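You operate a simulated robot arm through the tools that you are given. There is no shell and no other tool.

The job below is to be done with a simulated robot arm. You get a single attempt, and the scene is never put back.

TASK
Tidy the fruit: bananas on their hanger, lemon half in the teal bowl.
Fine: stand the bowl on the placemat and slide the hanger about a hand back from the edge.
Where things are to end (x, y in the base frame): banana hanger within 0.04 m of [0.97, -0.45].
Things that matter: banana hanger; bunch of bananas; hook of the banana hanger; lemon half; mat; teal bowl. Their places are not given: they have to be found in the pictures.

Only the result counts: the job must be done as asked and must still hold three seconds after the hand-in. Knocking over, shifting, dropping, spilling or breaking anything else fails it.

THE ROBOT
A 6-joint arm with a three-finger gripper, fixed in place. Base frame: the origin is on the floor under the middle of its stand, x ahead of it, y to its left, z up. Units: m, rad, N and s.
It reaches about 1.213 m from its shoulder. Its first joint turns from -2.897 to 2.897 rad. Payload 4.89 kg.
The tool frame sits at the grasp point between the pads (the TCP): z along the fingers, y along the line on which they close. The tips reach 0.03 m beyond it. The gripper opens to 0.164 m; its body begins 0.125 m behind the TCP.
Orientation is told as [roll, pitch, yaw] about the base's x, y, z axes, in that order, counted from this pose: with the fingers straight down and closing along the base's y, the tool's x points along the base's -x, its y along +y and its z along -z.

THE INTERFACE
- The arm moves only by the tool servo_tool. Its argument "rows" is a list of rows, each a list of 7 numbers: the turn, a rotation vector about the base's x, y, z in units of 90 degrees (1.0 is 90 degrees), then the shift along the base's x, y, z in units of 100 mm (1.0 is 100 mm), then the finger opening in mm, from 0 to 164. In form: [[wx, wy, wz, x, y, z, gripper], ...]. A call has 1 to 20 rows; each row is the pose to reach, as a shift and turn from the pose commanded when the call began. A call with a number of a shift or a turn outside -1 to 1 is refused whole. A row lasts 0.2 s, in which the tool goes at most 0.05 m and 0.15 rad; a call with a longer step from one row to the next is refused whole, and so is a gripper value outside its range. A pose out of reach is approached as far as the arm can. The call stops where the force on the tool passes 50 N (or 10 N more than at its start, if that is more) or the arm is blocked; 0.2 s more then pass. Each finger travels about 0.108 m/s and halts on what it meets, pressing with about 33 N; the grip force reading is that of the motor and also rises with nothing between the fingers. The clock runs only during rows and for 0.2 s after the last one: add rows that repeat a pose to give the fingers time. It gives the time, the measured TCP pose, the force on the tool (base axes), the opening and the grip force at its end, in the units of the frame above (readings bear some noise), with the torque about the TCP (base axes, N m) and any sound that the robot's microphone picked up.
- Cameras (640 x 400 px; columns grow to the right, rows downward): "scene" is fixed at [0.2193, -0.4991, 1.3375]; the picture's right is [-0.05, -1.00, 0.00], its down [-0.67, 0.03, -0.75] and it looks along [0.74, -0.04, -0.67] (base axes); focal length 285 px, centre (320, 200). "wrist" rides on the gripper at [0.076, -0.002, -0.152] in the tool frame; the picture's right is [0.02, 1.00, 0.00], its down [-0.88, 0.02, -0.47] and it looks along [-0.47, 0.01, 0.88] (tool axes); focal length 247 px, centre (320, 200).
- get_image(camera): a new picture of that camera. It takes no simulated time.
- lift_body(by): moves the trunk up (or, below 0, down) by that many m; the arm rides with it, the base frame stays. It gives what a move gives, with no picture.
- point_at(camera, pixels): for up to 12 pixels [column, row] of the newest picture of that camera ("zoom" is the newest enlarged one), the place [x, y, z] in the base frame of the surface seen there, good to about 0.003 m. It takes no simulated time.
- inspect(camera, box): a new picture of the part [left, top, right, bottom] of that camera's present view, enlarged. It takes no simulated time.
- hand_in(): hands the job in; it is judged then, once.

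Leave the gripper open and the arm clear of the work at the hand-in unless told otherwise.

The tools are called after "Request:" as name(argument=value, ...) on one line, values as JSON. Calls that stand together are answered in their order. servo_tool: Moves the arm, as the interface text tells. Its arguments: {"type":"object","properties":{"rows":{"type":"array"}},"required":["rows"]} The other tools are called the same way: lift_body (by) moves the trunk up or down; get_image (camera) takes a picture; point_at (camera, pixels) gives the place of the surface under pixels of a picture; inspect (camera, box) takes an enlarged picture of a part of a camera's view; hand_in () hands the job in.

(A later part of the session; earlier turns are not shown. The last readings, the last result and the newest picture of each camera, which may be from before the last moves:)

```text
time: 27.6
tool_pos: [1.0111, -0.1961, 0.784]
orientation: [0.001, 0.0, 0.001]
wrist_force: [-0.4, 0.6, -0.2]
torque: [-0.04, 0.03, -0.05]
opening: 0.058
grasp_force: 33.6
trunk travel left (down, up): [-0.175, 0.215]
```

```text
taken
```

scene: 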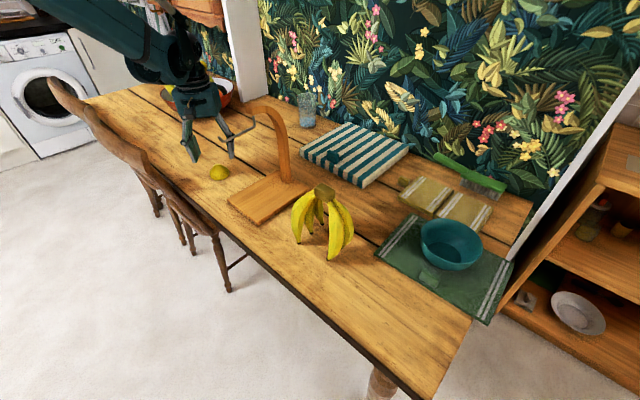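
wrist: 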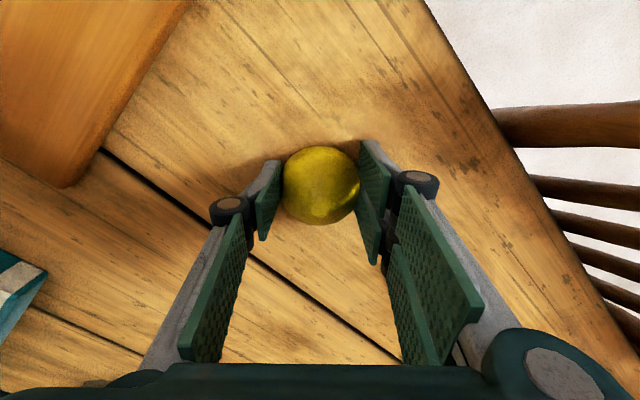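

The lemon is gripped (opening 0.058, 33 N). I lift gently, watching the grip.

Request:
servo_tool(rows=[[0, 0, 0, 0, 0, 0.1, 35], [0, 0, 0, 0, 0, 0.25, 35], [0, 0, 0, 0, 0, 0.5, 35], [0, 0, 0, 0, 0, 0.75, 35], [0, 0, 0, 0, 0, 1, 35]])

Request:
get_image(camera="wrist")

```text
time: 28.8
tool_pos: [1.01, -0.1948, 0.8813]
orientation: [0.0, -0.001, 0.0]
wrist_force: [0.4, -0.3, -2.3]
torque: [0.01, 0.12, -0.01]
opening: 0.0577
grasp_force: 33.3
trunk travel left (down, up): [-0.175, 0.215]
```

```text
taken
```

wrist: 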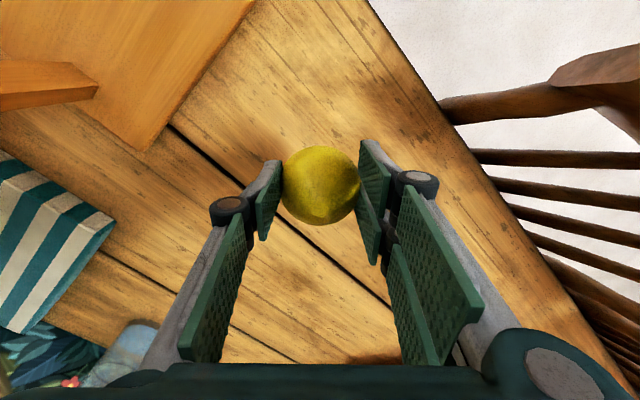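

The lemon is held well. I raise it to z≈1.15 before crossing the table.

Request:
servo_tool(rows=[[0, 0, 0, 0, 0, 0.3, 35], [0, 0, 0, 0, 0, 0.65, 35], [0, 0, 0, 0, 0, 1, 35]])

Request:
servo_tool(rows=[[0, 0, 0, 0, 0, 0.35, 35], [0, 0, 0, 0, 0, 0.7, 35], [0, 0, 0, 0, 0, 1, 35]])

Request:
servo_tool(rows=[[0, 0, 0, -0.15, -0.2, 0.3, 35], [0, 0, 0, -0.35, -0.5, 0.65, 35], [0, 0, 0, -0.55, -0.8, 0.7, 35], [0, 0, 0, -0.6, -1, 0.7, 35]])

Request:
servo_tool(rows=[[0, 0, 0, -0.15, -0.3, 0, 35], [0, 0, 0, -0.35, -0.65, 0, 35], [0, 0, 0, -0.6, -1, 0, 35]])

Request:
servo_tool(rows=[[0, 0, 0, -0.2, -0.35, 0, 35], [0, 0, 0, -0.4, -0.7, 0, 35], [0, 0, 0, -0.6, -1, 0, 35]])

Request:
get_image(camera="wrist")

```text
time: 29.6
tool_pos: [1.0106, -0.1943, 0.983]
orientation: [0.0, 0.002, -0.001]
wrist_force: [0.7, 1.1, -1.4]
torque: [0.02, 0.17, 0.03]
opening: 0.058
grasp_force: 32.6
trunk travel left (down, up): [-0.175, 0.215]
```

```text
time: 30.4
tool_pos: [1.0126, -0.197, 1.0823]
orientation: [0.001, -0.001, 0.002]
wrist_force: [0.3, 0.3, 0.1]
torque: [0.01, 0.08, 0.01]
opening: 0.0577
grasp_force: 33.2
trunk travel left (down, up): [-0.175, 0.215]
```

```text
refused: row 2 steps farther than a row can; nothing moved
```

```text
time: 31.2
tool_pos: [0.9542, -0.2938, 1.0829]
orientation: [0.0, -0.001, 0.001]
wrist_force: [0.4, 0.9, -0.9]
torque: [-0.21, 0.18, -0.03]
opening: 0.0575
grasp_force: 33.3
trunk travel left (down, up): [-0.175, 0.215]
```

```text
time: 32.0
tool_pos: [0.8943, -0.3933, 1.0855]
orientation: [-0.002, 0.0, 0.002]
wrist_force: [1.9, 1.2, -1.4]
torque: [-0.24, 0.15, 0.02]
opening: 0.0577
grasp_force: 33.6
trunk travel left (down, up): [-0.175, 0.215]
```

```text
taken
```

wrist: 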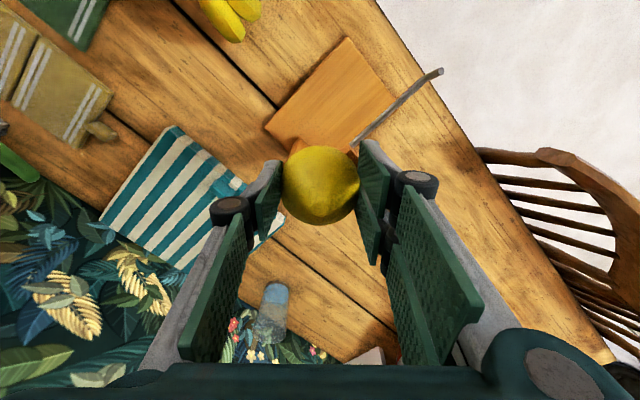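

One call was refused for too long a step, so I am lower than planned: z 1.085, directly above the arch (top ~1.048), with no contact force read. I raise straight up first, then check the hanger.

Request:
servo_tool(rows=[[0, 0, 0, 0, 0, 0.2, 35], [0, 0, 0, 0, 0, 0.5, 35], [0, 0, 0, 0, 0, 0.8, 35]])

Request:
get_image(camera="scene")

Request:
get_image(camera="wrist")

```text
time: 32.8
tool_pos: [0.8929, -0.3946, 1.164]
orientation: [0.001, -0.001, 0.0]
wrist_force: [0.9, 0.0, -1.8]
torque: [0.05, 0.13, -0.02]
opening: 0.0576
grasp_force: 33.1
trunk travel left (down, up): [-0.175, 0.215]
```

```text
taken
```

scene: 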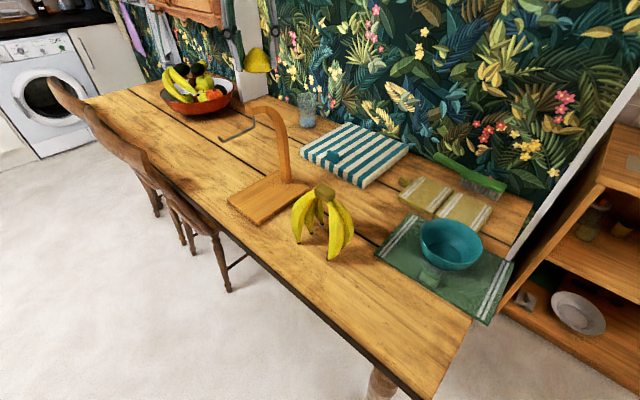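

```text
taken
```

wrist: 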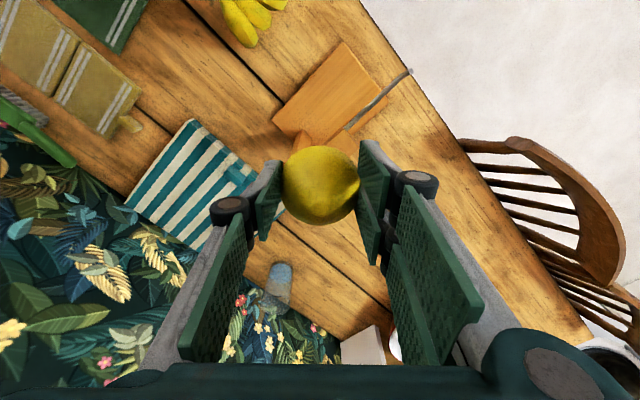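

The hanger is untouched and the lemon still held. I carry on to above the bowl at (0.641,-0.828), each row within the step limit.

Request:
servo_tool(rows=[[0, 0, 0, -0.15, -0.3, 0, 35], [0, 0, 0, -0.35, -0.6, 0, 35], [0, 0, 0, -0.5, -0.9, 0, 35]])

Request:
servo_tool(rows=[[0, 0, 0, -0.15, -0.3, 0, 35], [0, 0, 0, -0.35, -0.6, 0, 35], [0, 0, 0, -0.5, -0.9, 0, 35]])

Request:
servo_tool(rows=[[0, 0, 0, -0.15, -0.3, 0, 35], [0, 0, 0, -0.35, -0.6, 0, 35], [0, 0, 0, -0.5, -0.9, 0, 35]])

Request:
servo_tool(rows=[[0, 0, 0, -0.15, -0.3, 0, 35], [0, 0, 0, -0.35, -0.6, 0, 35], [0, 0, 0, -0.5, -0.9, 0, 35]])

Request:
servo_tool(rows=[[0, 0, 0, -0.2, -0.3, 0, 35], [0, 0, 0, -0.4, -0.6, 0, 35], [0, 0, 0, -0.5, -0.73, 0, 35], [0, 0, 0, -0.5, -0.73, 0, 35]])

Request:
get_image(camera="wrist")

Request:
get_image(camera="scene")

```text
time: 33.6
tool_pos: [0.843, -0.4854, 1.1641]
orientation: [0.0, 0.001, 0.003]
wrist_force: [0.8, 1.5, -0.8]
torque: [-0.2, 0.1, -0.01]
opening: 0.0577
grasp_force: 32.9
trunk travel left (down, up): [-0.175, 0.215]
```

```text
time: 34.4
tool_pos: [0.7911, -0.5743, 1.1652]
orientation: [0.0, -0.001, 0.002]
wrist_force: [1.1, 1.5, -1.4]
torque: [-0.16, 0.12, -0.03]
opening: 0.0575
grasp_force: 33.0
trunk travel left (down, up): [-0.175, 0.215]
```

```text
time: 35.2
tool_pos: [0.7414, -0.6664, 1.1625]
orientation: [0.0, 0.0, 0.0]
wrist_force: [0.3, 1.3, -0.3]
torque: [-0.21, 0.08, -0.01]
opening: 0.0574
grasp_force: 32.9
trunk travel left (down, up): [-0.175, 0.215]
```

```text
time: 36.0
tool_pos: [0.695, -0.7563, 1.1612]
orientation: [0.0, 0.0, 0.002]
wrist_force: [1.3, 0.9, -0.8]
torque: [-0.15, 0.08, -0.03]
opening: 0.0573
grasp_force: 33.2
trunk travel left (down, up): [-0.175, 0.215]
```

```text
time: 37.0
tool_pos: [0.6415, -0.8265, 1.1638]
orientation: [0.001, 0.0, 0.001]
wrist_force: [-0.2, -0.4, -1.3]
torque: [0.07, 0.0, 0.0]
opening: 0.0571
grasp_force: 33.1
trunk travel left (down, up): [-0.175, 0.215]
```

```text
taken
```

wrist: 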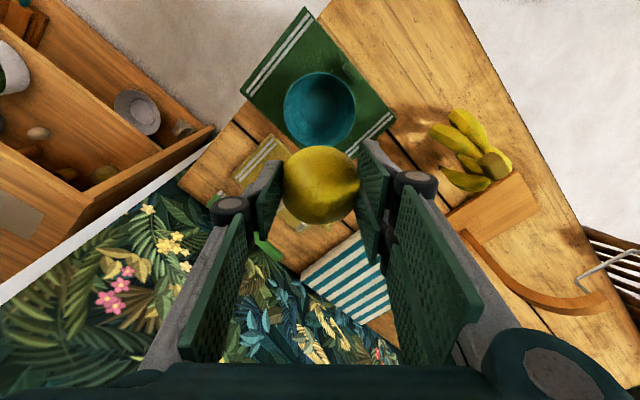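

```text
taken
```

scene: 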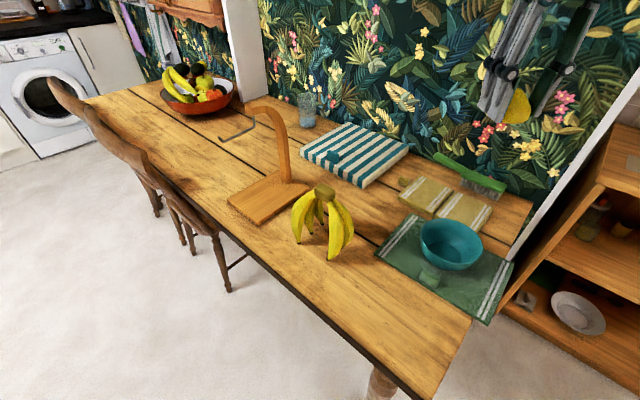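

The hand is above the bowl. I measure the bowl rim from both cameras to lower the lemon into the middle.

Request:
point_at(camera="wrist", pixels=[[285, 110], [354, 110], [320, 74], [295, 85], [345, 83], [350, 130], [320, 110]])

Request:
point_at(camera="scene", pixels=[[422, 235], [481, 242], [455, 221], [430, 224], [475, 228], [450, 250], [440, 262], [430, 277]])

Request:
inspect(camera="scene", box=[400, 190, 500, 300])

```text
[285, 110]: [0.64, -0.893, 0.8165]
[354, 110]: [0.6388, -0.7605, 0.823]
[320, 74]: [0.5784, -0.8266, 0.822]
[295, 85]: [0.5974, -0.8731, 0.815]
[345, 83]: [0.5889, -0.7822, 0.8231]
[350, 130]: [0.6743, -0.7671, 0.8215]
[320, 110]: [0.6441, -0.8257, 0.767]
```

```text
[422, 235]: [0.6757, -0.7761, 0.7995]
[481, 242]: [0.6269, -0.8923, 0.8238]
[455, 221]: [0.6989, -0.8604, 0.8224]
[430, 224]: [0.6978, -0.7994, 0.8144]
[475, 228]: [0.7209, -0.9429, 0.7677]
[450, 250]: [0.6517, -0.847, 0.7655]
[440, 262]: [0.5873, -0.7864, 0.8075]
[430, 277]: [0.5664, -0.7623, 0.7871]
```

```text
3.64 times, centred on (450, 245) of scene
```

zoom: 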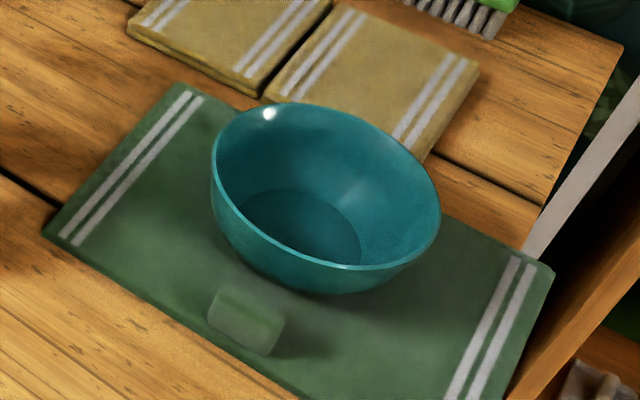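

Bowl centre (0.643,-0.827), rim z 0.823, floor 0.766. I lower straight down in stages to z≈0.89, then look.

Request:
servo_tool(rows=[[0, 0, 0, 0, 0, -0.35, 35], [0, 0, 0, 0, 0, -0.7, 35], [0, 0, 0, 0, 0, -1, 35]])

Request:
servo_tool(rows=[[0, 0, 0, 0, 0, -0.35, 35], [0, 0, 0, 0, 0, -0.7, 35], [0, 0, 0, 0.01, 0.01, -1, 35]])

Request:
servo_tool(rows=[[0, 0, 0, 0, 0, -0.3, 35], [0, 0, 0, 0, 0, -0.6, 35], [0, 0, 0, 0, 0, -0.75, 35], [0, 0, 0, 0, 0, -0.75, 35]])

Request:
get_image(camera="wrist")

Request:
inspect(camera="scene", box=[380, 130, 540, 290])

```text
time: 37.8
tool_pos: [0.6437, -0.8294, 1.0656]
orientation: [-0.002, -0.001, -0.001]
wrist_force: [-0.2, 0.2, 0.6]
torque: [-0.08, -0.05, 0.0]
opening: 0.0574
grasp_force: 33.0
trunk travel left (down, up): [-0.175, 0.215]
```

```text
time: 38.6
tool_pos: [0.6427, -0.8288, 0.9651]
orientation: [0.001, 0.001, 0.0]
wrist_force: [-0.7, 0.0, 0.5]
torque: [-0.11, -0.1, 0.01]
opening: 0.057
grasp_force: 32.9
trunk travel left (down, up): [-0.175, 0.215]
```

```text
time: 39.6
tool_pos: [0.6434, -0.8288, 0.8891]
orientation: [-0.001, 0.0, -0.001]
wrist_force: [-0.2, -0.8, -2.2]
torque: [0.07, 0.05, 0.01]
opening: 0.0568
grasp_force: 33.5
trunk travel left (down, up): [-0.175, 0.215]
```

```text
taken
```

wrist: 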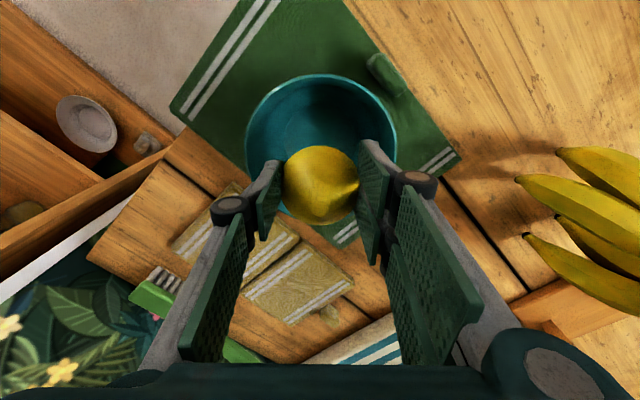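

```text
2.50 times, centred on (460, 210) of scene
```

zoom: 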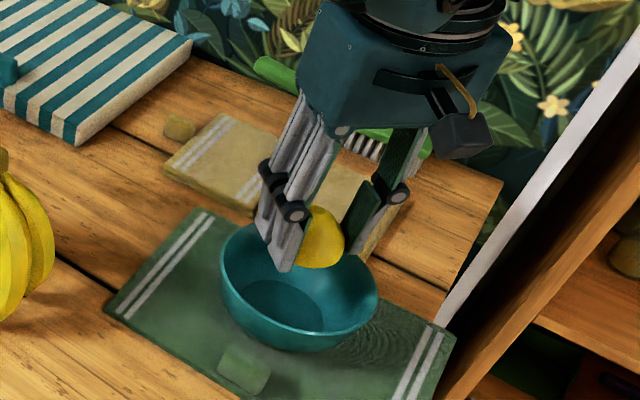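

The finger tips are slender below the knuckles, so they fit inside the rim. I lower to TCP z≈0.832 (tips ~2 cm below rim), watching the force.

Request:
servo_tool(rows=[[0, 0, 0, 0, 0, -0.2, 35], [0, 0, 0, 0, 0, -0.38, 35], [0, 0, 0, 0, 0, -0.5, 35], [0, 0, 0, 0, 0, -0.58, 35], [0, 0, 0, 0, 0, -0.58, 35]])

Request:
get_image(camera="wrist")

Request:
inspect(camera="scene", box=[380, 150, 520, 290])

```text
time: 40.8
tool_pos: [0.6428, -0.8274, 0.8312]
orientation: [-0.001, -0.001, -0.001]
wrist_force: [0.4, 0.0, -0.2]
torque: [-0.02, 0.0, -0.01]
opening: 0.0569
grasp_force: 33.3
trunk travel left (down, up): [-0.175, 0.215]
```

```text
taken
```

wrist: 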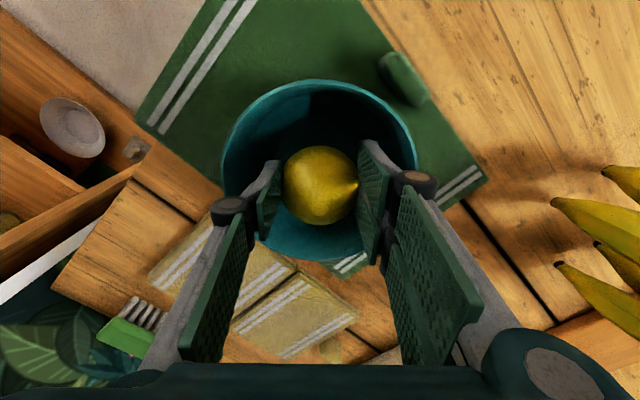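

```text
2.86 times, centred on (450, 220) of scene
```

zoom: 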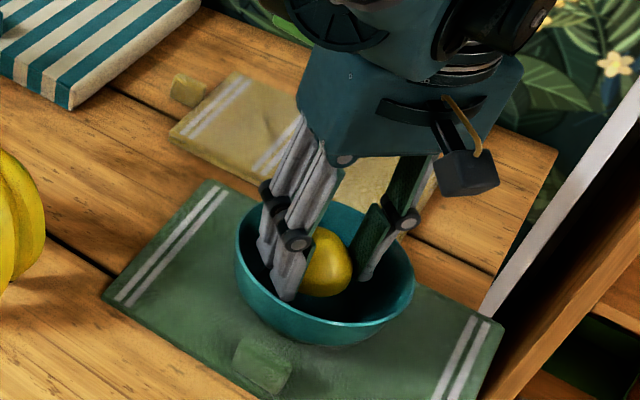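

No contact so far. I open the fingers only slightly (to 66 mm) so the lemon drops the last ~2–3 cm without the fingers reaching the wall.

Request:
servo_tool(rows=[[0, 0, 0, 0, 0, 0, 58], [0, 0, 0, 0, 0, 0, 62], [0, 0, 0, 0, 0, 0, 66], [0, 0, 0, 0, 0, 0, 66], [0, 0, 0, 0, 0, 0, 66]])

Request:
get_image(camera="wrist")

Request:
inspect(camera="scene", box=[380, 150, 520, 290])

```text
time: 42.0
tool_pos: [0.6429, -0.8266, 0.8328]
orientation: [0.0, -0.001, -0.001]
wrist_force: [-0.5, 0.4, 0.4]
torque: [-0.01, -0.01, -0.03]
opening: 0.0659
grasp_force: 0.1
trunk travel left (down, up): [-0.175, 0.215]
```

```text
taken
```

wrist: 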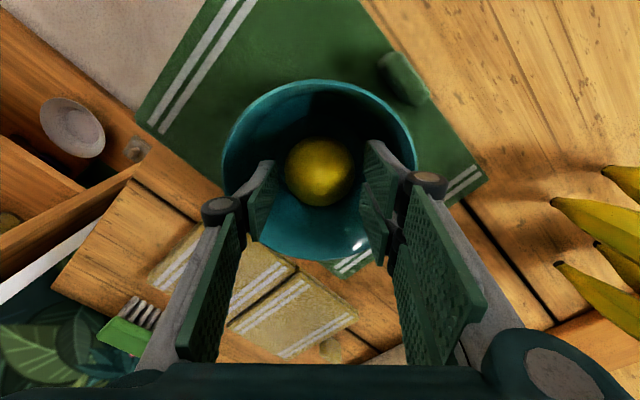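

```text
2.86 times, centred on (450, 220) of scene
```

zoom: 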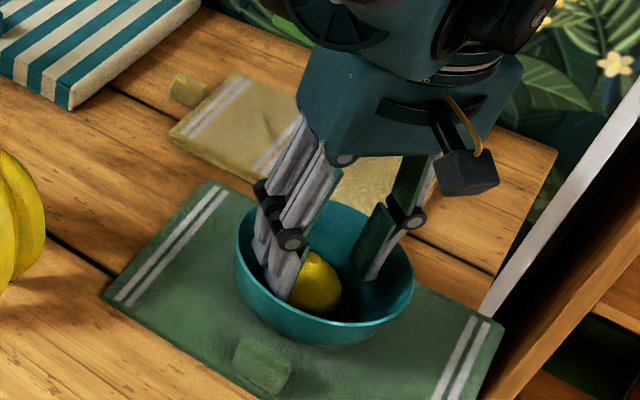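

The lemon lies in the bowl. I raise the hand straight out with the fingers kept at 66 mm.

Request:
servo_tool(rows=[[0, 0, 0, 0, 0, 0.15, 66], [0, 0, 0, 0, 0, 0.4, 66], [0, 0, 0, 0, 0, 0.7, 66], [0, 0, 0, 0, 0, 1, 66]])

Request:
servo_tool(rows=[[0, 0, 0, 0, 0, 0.35, 66], [0, 0, 0, 0, 0, 0.7, 66], [0, 0, 0, 0, 0, 1, 66]])

Request:
servo_tool(rows=[[0, 0, 0, 0, 0, 0.35, 66], [0, 0, 0, 0, 0, 0.7, 66], [0, 0, 0, 0, 0, 1, 66]])

Request:
get_image(camera="wrist")

Request:
get_image(camera="scene")

```text
time: 43.0
tool_pos: [0.6425, -0.8289, 0.9315]
orientation: [0.0, 0.0, 0.0]
wrist_force: [0.9, 0.2, -0.8]
torque: [0.12, 0.05, -0.01]
opening: 0.0657
grasp_force: 0.0
trunk travel left (down, up): [-0.175, 0.215]
```

```text
time: 43.8
tool_pos: [0.6417, -0.8258, 1.0311]
orientation: [0.0, 0.0, 0.0]
wrist_force: [-0.2, 0.2, -1.4]
torque: [0.07, 0.06, 0.04]
opening: 0.0657
grasp_force: 0.1
trunk travel left (down, up): [-0.175, 0.215]
```

```text
time: 44.6
tool_pos: [0.6432, -0.8266, 1.1294]
orientation: [0.0, 0.0, 0.0]
wrist_force: [0.3, -1.2, -0.4]
torque: [0.08, 0.09, -0.02]
opening: 0.0661
grasp_force: 0.1
trunk travel left (down, up): [-0.175, 0.215]
```

```text
taken
```

wrist: 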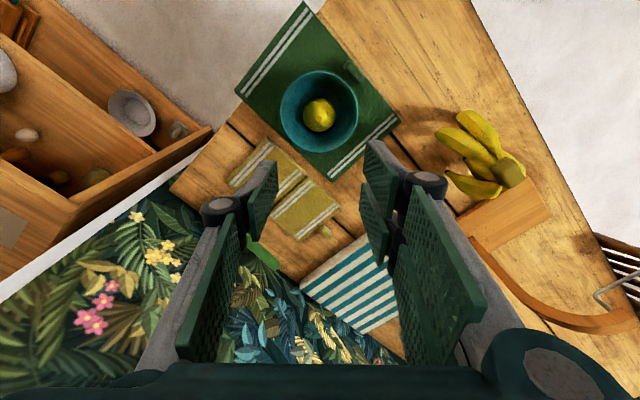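

```text
taken
```

scene: 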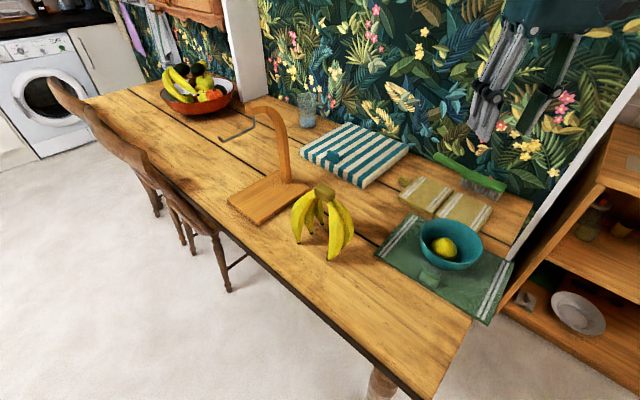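

Lemon is in the bowl on the mat. Next is the hanger: its axis lies at about -45°, so I turn the hand by -45° about z (closing line across the arch) while travelling back toward it at z≈1.16.

Request:
servo_tool(rows=[[0, 0, -0.085, 0.1, 0.15, 0.05, 80], [0, 0, -0.17, 0.2, 0.3, 0.1, 80], [0, 0, -0.255, 0.3, 0.45, 0.15, 80], [0, 0, -0.34, 0.4, 0.6, 0.2, 80], [0, 0, -0.425, 0.5, 0.75, 0.25, 80], [0, 0, -0.5, 0.5, 0.87, 0.3, 80]])

Request:
servo_tool(rows=[[0, 0, 0, 0.15, 0.3, 0, 80], [0, 0, 0, 0.35, 0.6, 0, 80], [0, 0, 0, 0.5, 0.9, 0, 80]])

Request:
get_image(camera="wrist")

Request:
get_image(camera="scene")

```text
time: 46.0
tool_pos: [0.6937, -0.742, 1.1608]
orientation: [-0.001, 0.0, -0.785]
wrist_force: [0.3, -1.0, -0.7]
torque: [0.07, 0.02, 0.01]
opening: 0.0798
grasp_force: 0.1
trunk travel left (down, up): [-0.175, 0.215]
```

```text
time: 46.8
tool_pos: [0.7406, -0.6511, 1.1623]
orientation: [-0.001, -0.001, -0.785]
wrist_force: [-0.7, -1.5, 0.1]
torque: [0.18, -0.09, -0.01]
opening: 0.0798
grasp_force: 0.0
trunk travel left (down, up): [-0.175, 0.215]
```

```text
taken
```

wrist: 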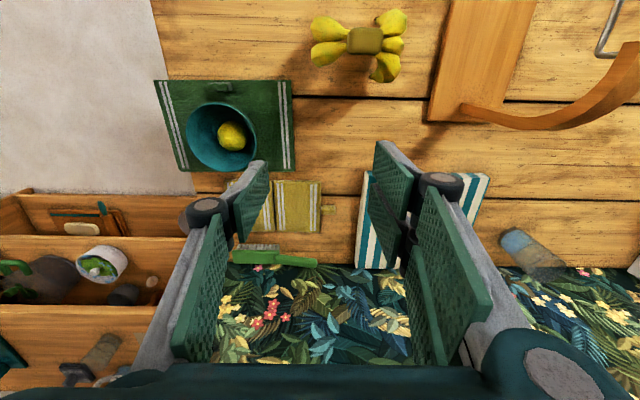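

```text
taken
```

scene: 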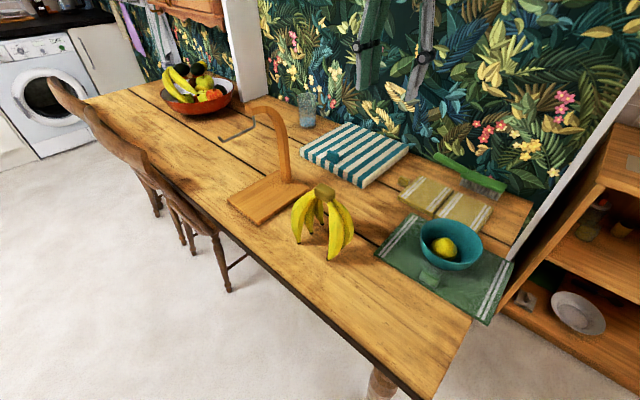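

The view is now squared to the table: crown at [364,41] between two banana groups, hanger base at [490,60], striped box at [425,220]. I zoom in to measure the crown, hanger and gap to the striped box.

Request:
inspect(camera="wrist", box=[300, 0, 420, 90])

Request:
point_at(camera="wrist", pixels=[[430, 118], [500, 122], [455, 3], [535, 5], [465, 106], [615, 75], [600, 50], [610, 10], [485, 178], [365, 175], [358, 265], [470, 172]])

```text
4.44 times, centred on (360, 45) of wrist
```

zoom: 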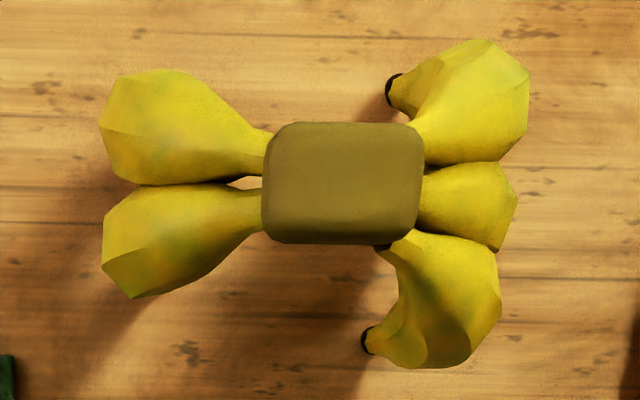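

```text
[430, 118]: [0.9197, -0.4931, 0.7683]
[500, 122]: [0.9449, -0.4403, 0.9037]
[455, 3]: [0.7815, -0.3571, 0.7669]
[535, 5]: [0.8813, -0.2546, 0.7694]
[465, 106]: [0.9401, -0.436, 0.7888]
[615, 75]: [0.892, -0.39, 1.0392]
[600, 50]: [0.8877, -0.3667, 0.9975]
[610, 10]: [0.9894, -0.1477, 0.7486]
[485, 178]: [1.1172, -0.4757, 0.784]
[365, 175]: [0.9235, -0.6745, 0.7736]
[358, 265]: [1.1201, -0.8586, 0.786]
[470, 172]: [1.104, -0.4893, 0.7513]
```

The crown is a rounded block aligned with the table axes; its long faces are free, so I will later grip it along the hook direction (yaw +45°). For the hanger: plane at (x+y)/√2≈0.369, gap from base back edge to striped box ≈0.13 m, so a slide of 0.10 m is safe. I go above the arch at (0.9065,-0.385).

Request:
servo_tool(rows=[[0, 0, 0, 0.2, 0.3, 0, 80], [0, 0, 0, 0.4, 0.6, 0, 80], [0, 0, 0, 0.55, 0.9, 0, 80]])

Request:
servo_tool(rows=[[0, 0, 0, 0.2, 0.3, 0, 80], [0, 0, 0, 0.4, 0.6, 0, 80], [0, 0, 0, 0.55, 0.9, 0, 80]])

Request:
servo_tool(rows=[[0, 0, 0, 0.2, 0.3, 0, 80], [0, 0, 0, 0.4, 0.6, 0, 80], [0, 0, 0, 0.545, 0.85, 0, 80], [0, 0, 0, 0.545, 0.85, 0, 80]])

Request:
get_image(camera="wrist")

Request:
inspect(camera="scene", box=[180, 40, 360, 220])

```text
time: 47.6
tool_pos: [0.7969, -0.5605, 1.163]
orientation: [0.0, 0.001, -0.786]
wrist_force: [-1.2, -0.9, -0.6]
torque: [0.23, -0.16, -0.06]
opening: 0.0799
grasp_force: 0.1
trunk travel left (down, up): [-0.175, 0.215]
```

```text
time: 48.4
tool_pos: [0.852, -0.4686, 1.162]
orientation: [0.001, 0.0, -0.785]
wrist_force: [-0.4, -1.5, -0.4]
torque: [0.18, -0.06, 0.01]
opening: 0.08
grasp_force: 0.3
trunk travel left (down, up): [-0.175, 0.215]
```

```text
time: 49.4
tool_pos: [0.9067, -0.3823, 1.163]
orientation: [0.0, -0.001, -0.784]
wrist_force: [0.5, 0.9, -0.4]
torque: [-0.1, 0.05, 0.0]
opening: 0.0801
grasp_force: 0.0
trunk travel left (down, up): [-0.175, 0.215]
```

```text
taken
```

wrist: 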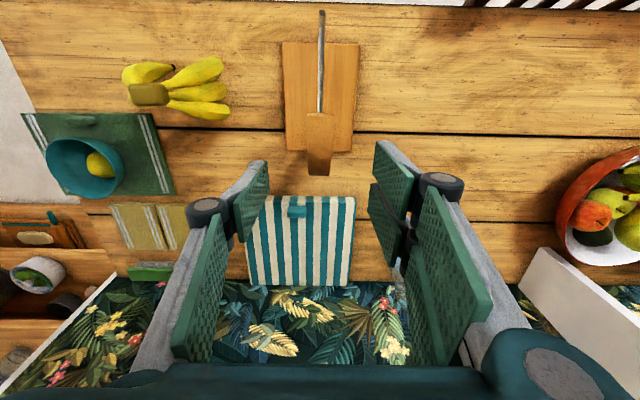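

```text
2.22 times, centred on (270, 130) of scene
```

zoom: 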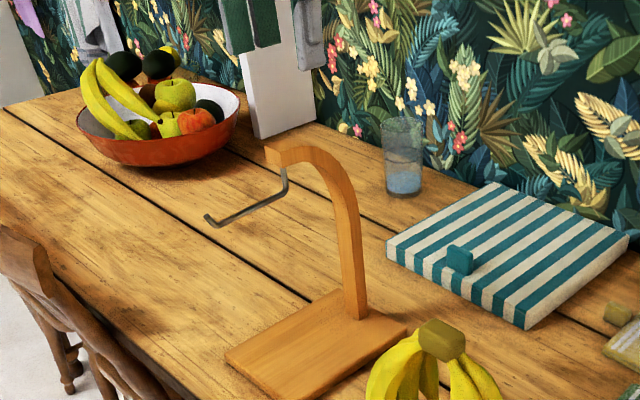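

The hand is exactly in line with the hanger (arch at columns 306–335). I measure arch, hook and base corners in this squared view.

Request:
point_at(camera="wrist", pixels=[[320, 118], [320, 140], [320, 160], [320, 172], [308, 130], [332, 130], [321, 14], [320, 108], [285, 46], [357, 48], [351, 150], [288, 149]])

Request:
point_at(camera="scene", pixels=[[222, 139], [249, 117], [260, 108], [280, 107], [285, 165]])

```text
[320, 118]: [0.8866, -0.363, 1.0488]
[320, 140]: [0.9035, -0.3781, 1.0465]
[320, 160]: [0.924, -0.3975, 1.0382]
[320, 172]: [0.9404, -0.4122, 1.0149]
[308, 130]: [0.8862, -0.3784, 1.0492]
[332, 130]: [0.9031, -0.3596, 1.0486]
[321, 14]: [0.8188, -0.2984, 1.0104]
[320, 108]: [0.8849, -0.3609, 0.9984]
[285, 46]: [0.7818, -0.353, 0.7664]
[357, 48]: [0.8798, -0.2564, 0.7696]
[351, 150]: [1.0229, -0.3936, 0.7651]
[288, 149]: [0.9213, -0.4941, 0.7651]
```

```text
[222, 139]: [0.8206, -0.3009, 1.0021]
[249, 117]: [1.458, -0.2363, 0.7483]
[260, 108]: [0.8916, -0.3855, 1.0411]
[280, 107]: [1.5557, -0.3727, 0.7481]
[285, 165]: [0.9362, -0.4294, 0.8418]
```

Base centre is (0.9015,-0.374) with back edge ~0.125 m from the striped box; arch strip 26 mm wide, centred under the hand. I descend to z≈1.035 with the fingers either side of the arch.

Request:
servo_tool(rows=[[0, 0, 0, 0, 0, -0.3, 80], [0, 0, 0, 0.01, 0.01, -0.6, 80], [0, 0, 0, 0.01, 0.01, -0.8, 80], [0, 0, 0, 0.01, 0.01, -0.8, 80]])

Request:
get_image(camera="wrist")

Request:
inspect(camera="scene", box=[180, 40, 360, 220])

```text
time: 50.4
tool_pos: [0.9086, -0.3846, 1.0811]
orientation: [0.0, -0.001, -0.786]
wrist_force: [0.3, -1.5, -0.6]
torque: [0.04, 0.09, 0.03]
opening: 0.0799
grasp_force: 0.1
trunk travel left (down, up): [-0.175, 0.215]
```

```text
taken
```

wrist: 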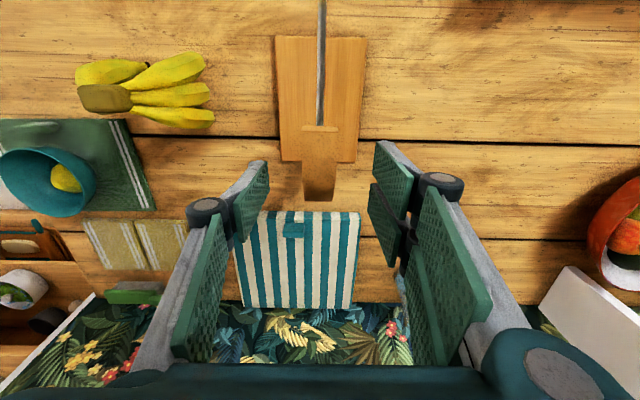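

```text
2.22 times, centred on (270, 130) of scene
```

zoom: 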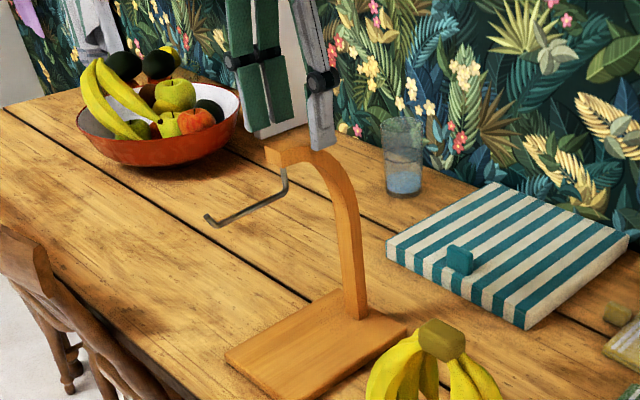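

The arch (columns 302–338) is centred between the pads. I descend the last 4.7 cm and look before closing.

Request:
servo_tool(rows=[[0, 0, 0, 0, 0, -0.2, 80], [0, 0, 0, 0, 0, -0.38, 80], [0, 0, 0, 0, 0, -0.47, 80], [0, 0, 0, 0, 0, -0.47, 80]])

Request:
get_image(camera="wrist")

Request:
inspect(camera="scene", box=[200, 60, 340, 200])

```text
time: 51.4
tool_pos: [0.9095, -0.3842, 1.0357]
orientation: [0.001, 0.002, -0.785]
wrist_force: [0.3, -1.0, -0.3]
torque: [0.04, 0.05, 0.03]
opening: 0.08
grasp_force: 0.0
trunk travel left (down, up): [-0.175, 0.215]
```

```text
taken
```

wrist: 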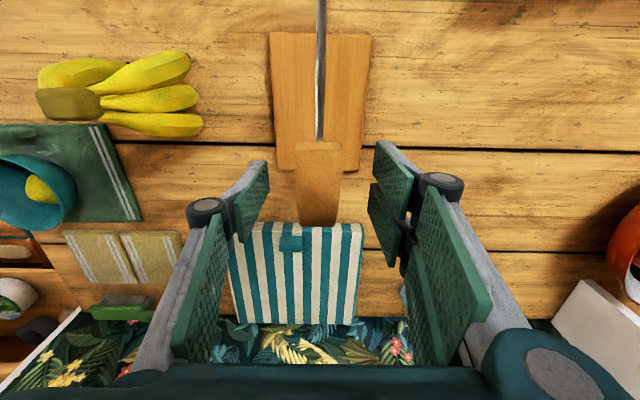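

```text
2.86 times, centred on (270, 130) of scene
```

zoom: 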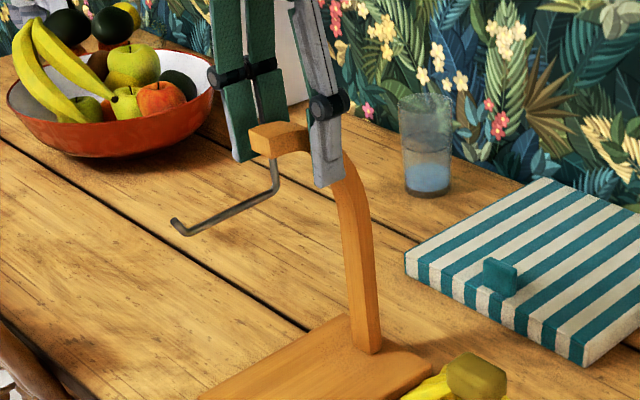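

The fingers straddle the arch. I close them gently on it.

Request:
servo_tool(rows=[[0, 0, 0, 0, 0, 0, 60], [0, 0, 0, 0, 0, 0, 45], [0, 0, 0, 0, 0, 0, 32], [0, 0, 0, 0, 0, 0, 24], [0, 0, 0, 0, 0, 0, 15], [0, 0, 0, 0, 0, 0, 15]])

Request:
get_image(camera="wrist")

Request:
inspect(camera="scene", box=[200, 60, 340, 240])

```text
time: 52.8
tool_pos: [0.9094, -0.383, 1.0363]
orientation: [0.001, 0.0, -0.786]
wrist_force: [-3.0, -2.4, 1.0]
torque: [0.16, 0.07, 0.49]
opening: 0.0228
grasp_force: 33.2
trunk travel left (down, up): [-0.175, 0.215]
```

```text
taken
```

wrist: 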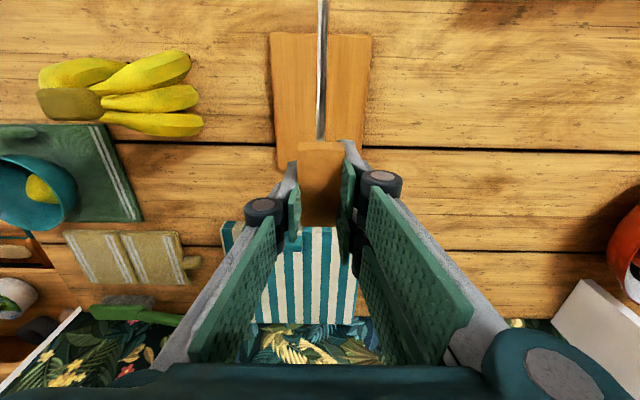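

```text
2.22 times, centred on (270, 150) of scene
```

zoom: 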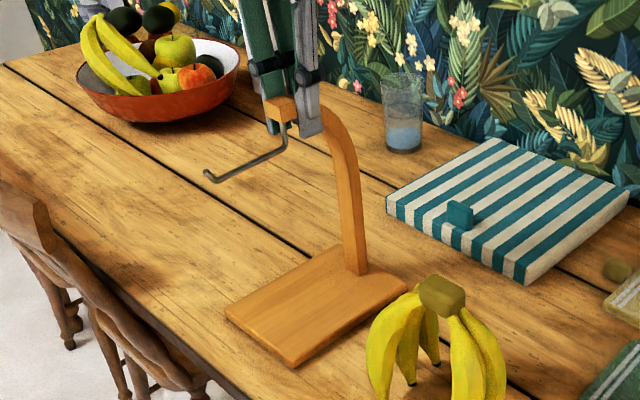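

The arch is gripped (23 mm). I lift only 4 mm to read the weight, without moving sideways yet.

Request:
servo_tool(rows=[[0, 0, 0, 0, 0, 0.02, 15], [0, 0, 0, 0, 0, 0.04, 15], [0, 0, 0, 0, 0, 0.04, 15]])

Request:
get_image(camera="wrist")

Request:
inspect(camera="scene", box=[200, 60, 340, 240])

```text
time: 53.6
tool_pos: [0.9091, -0.3846, 1.0387]
orientation: [0.0, 0.001, -0.787]
wrist_force: [0.0, 0.6, -18.6]
torque: [-0.06, -0.11, 0.03]
opening: 0.023
grasp_force: 33.3
trunk travel left (down, up): [-0.175, 0.215]
```

```text
taken
```

wrist: 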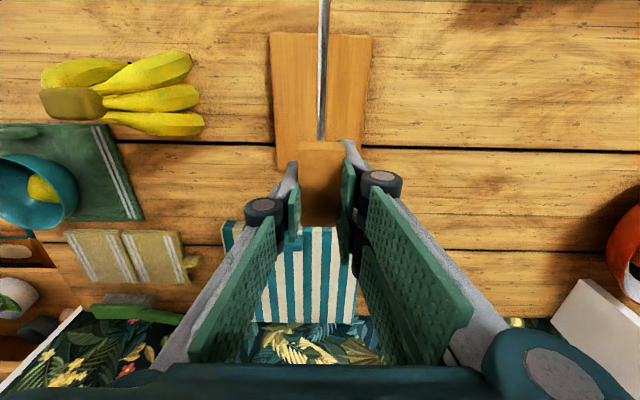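

```text
2.22 times, centred on (270, 150) of scene
```

zoom: 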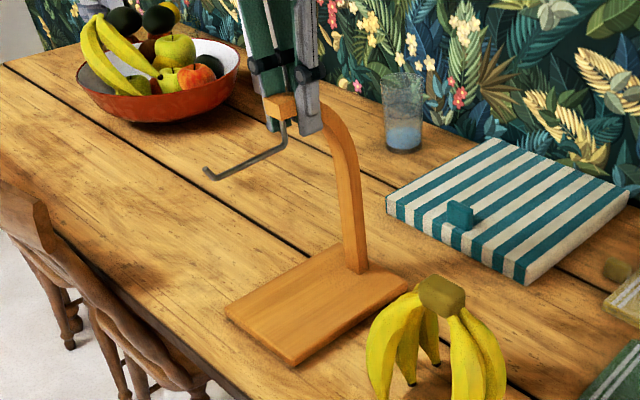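

The hanger weighs about 19 N and is balanced under the grip. I move it 0.097 m along (0.707,-0.707) slowly, just above the table.

Request:
servo_tool(rows=[[0, 0, 0, 0.05, -0.05, 0.02, 15], [0, 0, 0, 0.15, -0.15, 0.02, 15], [0, 0, 0, 0.26, -0.26, 0.02, 15], [0, 0, 0, 0.37, -0.37, 0.02, 15], [0, 0, 0, 0.48, -0.48, 0.02, 15], [0, 0, 0, 0.58, -0.58, 0.02, 15], [0, 0, 0, 0.65, -0.65, 0.02, 15], [0, 0, 0, 0.686, -0.686, 0.02, 15], [0, 0, 0, 0.686, -0.686, 0.02, 15]])

Request:
get_image(camera="wrist")

Request:
inspect(camera="scene", box=[200, 60, 380, 240])

```text
time: 55.6
tool_pos: [0.9777, -0.4521, 1.0408]
orientation: [0.001, 0.0, -0.785]
wrist_force: [0.5, -0.3, -18.6]
torque: [-0.04, -0.08, -0.01]
opening: 0.0232
grasp_force: 33.3
trunk travel left (down, up): [-0.175, 0.215]
```

```text
taken
```

wrist: 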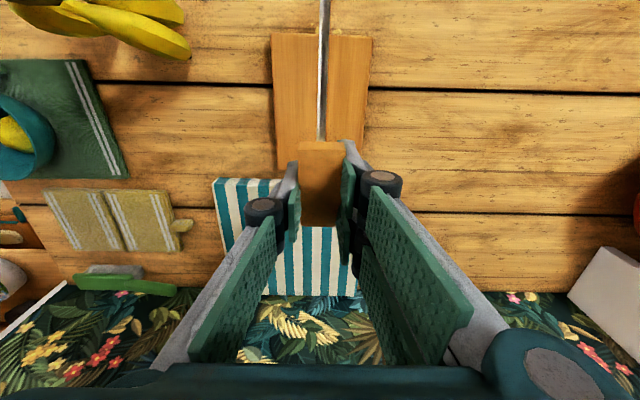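

```text
2.22 times, centred on (290, 150) of scene
```

zoom: 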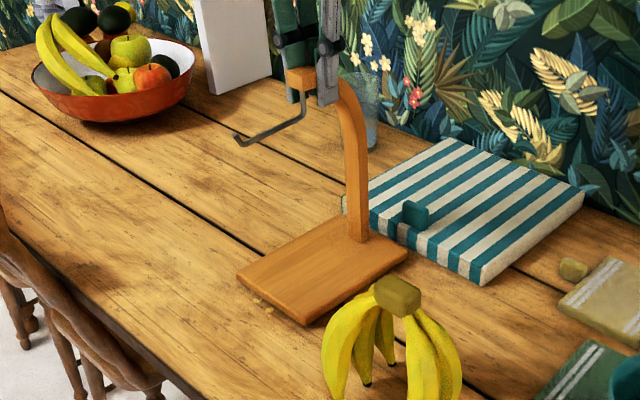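

The hanger moved with the hand. I see small specks at the front of its base (zoom [250,290]); I look closer, and measure the base corners and the gap to the striped box before lowering.

Request:
inspect(camera="scene", box=[250, 130, 330, 220])

Request:
point_at(camera="scene", pixels=[[269, 182], [287, 205], [313, 173], [270, 191], [278, 200], [262, 186], [309, 160], [320, 165]])

Request:
point_at(camera="wrist", pixels=[[273, 36], [371, 38], [363, 172], [278, 172], [325, 5], [321, 135], [320, 150], [215, 180], [240, 180], [250, 250]])

```text
4.44 times, centred on (290, 175) of scene
```

zoom: 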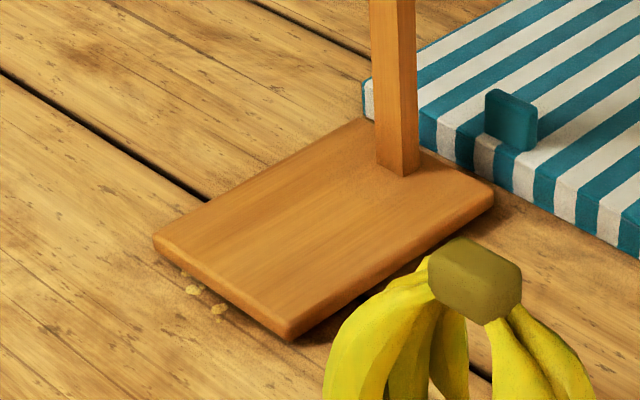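

```text
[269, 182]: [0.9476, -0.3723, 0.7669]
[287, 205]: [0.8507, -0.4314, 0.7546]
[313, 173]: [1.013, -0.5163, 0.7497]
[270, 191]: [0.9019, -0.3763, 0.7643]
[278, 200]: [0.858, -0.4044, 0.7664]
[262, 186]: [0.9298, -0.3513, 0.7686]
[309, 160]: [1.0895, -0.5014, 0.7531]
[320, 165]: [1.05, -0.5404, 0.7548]
```

```text
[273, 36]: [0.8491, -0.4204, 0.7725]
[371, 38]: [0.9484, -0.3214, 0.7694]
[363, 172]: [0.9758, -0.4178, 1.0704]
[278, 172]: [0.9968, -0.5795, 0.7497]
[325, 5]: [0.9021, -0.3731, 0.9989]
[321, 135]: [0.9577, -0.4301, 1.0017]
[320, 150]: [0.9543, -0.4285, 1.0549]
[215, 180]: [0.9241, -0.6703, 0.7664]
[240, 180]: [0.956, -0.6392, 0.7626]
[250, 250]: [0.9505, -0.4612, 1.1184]
```

The specks are only crumbs on the table that lay beneath the hanger. Base front corners give a base centre of about (0.969,-0.441), gap to the striped box about 3 cm. I lower it to the table.

Request:
servo_tool(rows=[[0, 0, 0, 0, 0, -0.02, 15], [0, 0, 0, 0, 0, -0.04, 15], [0, 0, 0, 0, 0, -0.06, 15], [0, 0, 0, 0, 0, -0.06, 15]])

```text
time: 56.6
tool_pos: [0.9761, -0.4531, 1.0359]
orientation: [0.001, 0.001, -0.786]
wrist_force: [10.5, -5.2, 10.5]
torque: [0.15, 0.02, 0.04]
opening: 0.0231
grasp_force: 33.1
trunk travel left (down, up): [-0.175, 0.215]
```

It stands on the table (10 N pressing). I ease up 1 mm, then open the fingers to 80 mm.

Request:
servo_tool(rows=[[0, 0, 0, 0, 0, 0.01, 15], [0, 0, 0, 0, 0, 0.01, 26], [0, 0, 0, 0, 0, 0.01, 40], [0, 0, 0, 0, 0, 0.01, 60], [0, 0, 0, 0, 0, 0.01, 80], [0, 0, 0, 0, 0, 0.01, 80]])

Request:
get_image(camera="wrist")

```text
time: 58.0
tool_pos: [0.9762, -0.4522, 1.0362]
orientation: [0.0, -0.001, -0.783]
wrist_force: [0.7, -0.4, -0.4]
torque: [0.01, -0.02, 0.0]
opening: 0.08
grasp_force: 0.1
trunk travel left (down, up): [-0.175, 0.215]
```

```text
taken
```

wrist: 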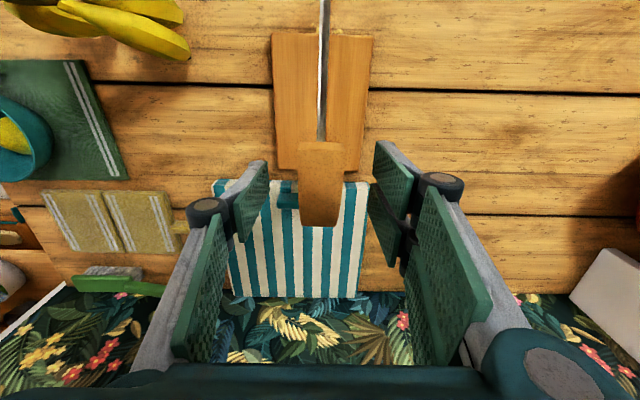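

The hanger stands free. I raise the hand straight up and re-measure hook and base.

Request:
servo_tool(rows=[[0, 0, 0, 0, 0, 0.2, 80], [0, 0, 0, 0, 0, 0.5, 80], [0, 0, 0, 0, 0, 0.8, 80], [0, 0, 0, 0, 0, 1, 80]])

Request:
servo_tool(rows=[[0, 0, 0, -0.1, 0.1, 0.2, 80], [0, 0, 0, -0.3, 0.3, 0.3, 80], [0, 0, 0, -0.5, 0.5, 0.3, 80], [0, 0, 0, -0.5, 0.5, 0.3, 80]])

Request:
get_image(camera="wrist")

Request:
get_image(camera="scene")

```text
time: 59.0
tool_pos: [0.9773, -0.4505, 1.1353]
orientation: [0.002, 0.0, -0.786]
wrist_force: [0.5, 0.0, 0.3]
torque: [0.01, 0.03, 0.0]
opening: 0.0799
grasp_force: 0.0
trunk travel left (down, up): [-0.175, 0.215]
```

```text
time: 60.0
tool_pos: [0.9272, -0.402, 1.1672]
orientation: [0.001, 0.001, -0.783]
wrist_force: [-0.2, 0.2, 0.9]
torque: [-0.05, -0.14, -0.02]
opening: 0.0801
grasp_force: 0.1
trunk travel left (down, up): [-0.175, 0.215]
```

```text
taken
```

wrist: 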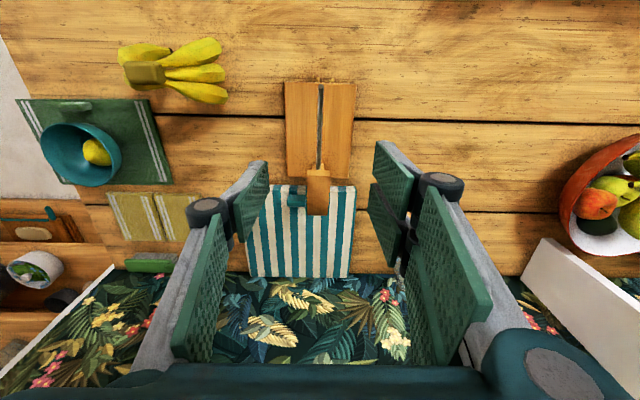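

```text
taken
```

scene: 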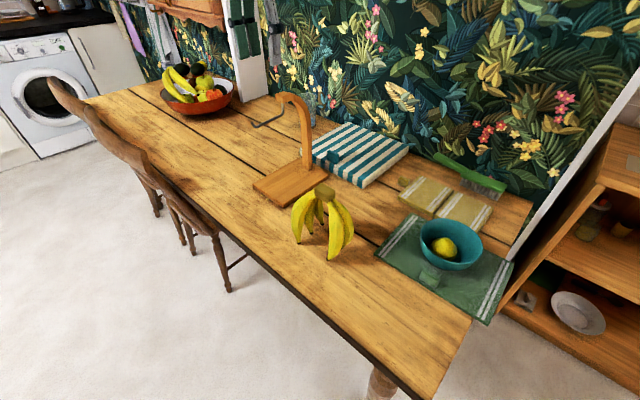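

The hanger stands in its new place, clear of the striped box. I measure its corners and the hook, from both cameras.

Request:
point_at(camera="wrist", pixels=[[286, 84], [355, 86], [349, 176], [290, 176], [321, 87], [320, 110], [320, 130], [319, 150], [319, 164], [318, 175], [308, 185], [329, 185]])

Request:
inspect(camera="scene", box=[240, 80, 330, 170])

```text
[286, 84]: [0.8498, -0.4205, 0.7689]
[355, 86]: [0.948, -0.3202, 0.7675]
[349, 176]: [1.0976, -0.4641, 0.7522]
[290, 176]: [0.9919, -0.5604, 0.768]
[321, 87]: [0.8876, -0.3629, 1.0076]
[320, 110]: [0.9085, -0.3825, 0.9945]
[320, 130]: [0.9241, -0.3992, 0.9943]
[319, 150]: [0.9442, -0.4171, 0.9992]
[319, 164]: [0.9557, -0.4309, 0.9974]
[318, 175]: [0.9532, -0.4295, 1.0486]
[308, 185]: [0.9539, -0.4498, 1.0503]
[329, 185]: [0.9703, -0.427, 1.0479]
```

```text
4.44 times, centred on (285, 125) of scene
```

zoom: 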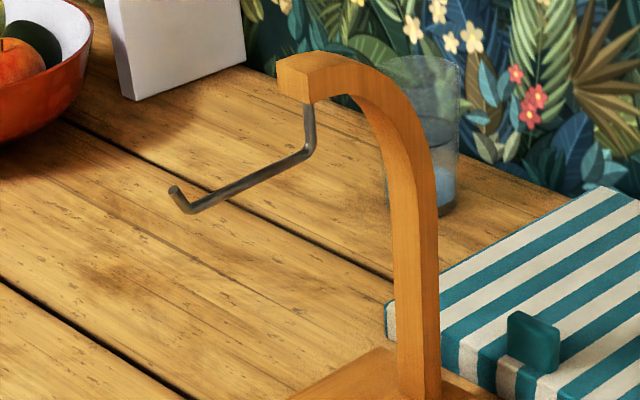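

Base centre now ≈(0.9695,-0.441). Hook wire: (x+y)/√2≈0.3717, from tip (0.888,-0.363) to bend (0.956,-0.431), top at z≈0.997. Now I turn the hand by +90° (to yaw +45°, closing along the hook direction) while moving toward the bananas.

Request:
servo_tool(rows=[[0, 0, 0.083, -0.05, -0.03, 0, 80], [0, 0, 0.167, -0.12, -0.07, 0, 80], [0, 0, 0.25, -0.2, -0.11, 0, 80], [0, 0, 0.333, -0.28, -0.15, 0, 80], [0, 0, 0.417, -0.36, -0.19, 0, 80], [0, 0, 0.5, -0.44, -0.23, 0, 80], [0, 0, 0.583, -0.52, -0.27, 0, 80], [0, 0, 0.667, -0.6, -0.31, 0, 80], [0, 0, 0.75, -0.66, -0.35, 0, 80], [0, 0, 0.833, -0.7, -0.39, 0, 80], [0, 0, 0.917, -0.74, -0.42, 0, 80], [0, 0, 1, -0.76, -0.44, 0, 80]])

Request:
servo_tool(rows=[[0, 0, 0, -0.25, -0.15, 0, 80], [0, 0, 0, -0.5, -0.3, 0, 80], [0, 0, 0, -0.75, -0.44, 0, 80], [0, 0, 0, -0.75, -0.44, 0, 80]])

Request:
get_image(camera="wrist")

```text
time: 62.6
tool_pos: [0.8505, -0.4473, 1.1645]
orientation: [-0.001, 0.001, 0.787]
wrist_force: [0.7, -0.1, -0.3]
torque: [-0.01, -0.03, 0.03]
opening: 0.0801
grasp_force: 0.1
trunk travel left (down, up): [-0.175, 0.215]
```

```text
time: 63.6
tool_pos: [0.7742, -0.4888, 1.166]
orientation: [-0.001, 0.002, 0.785]
wrist_force: [-0.6, 0.4, 0.5]
torque: [0.01, -0.11, -0.03]
opening: 0.0803
grasp_force: 0.0
trunk travel left (down, up): [-0.175, 0.215]
```

```text
taken
```

wrist: 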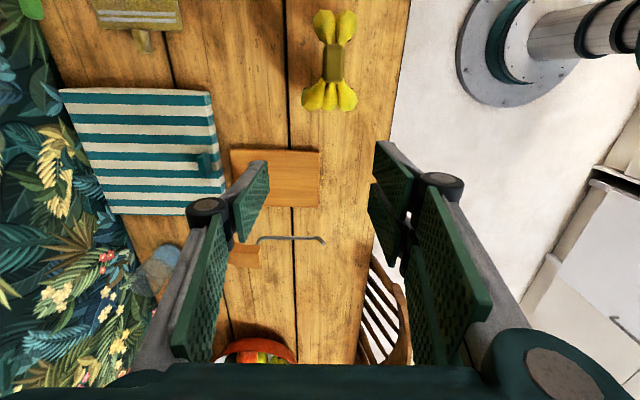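

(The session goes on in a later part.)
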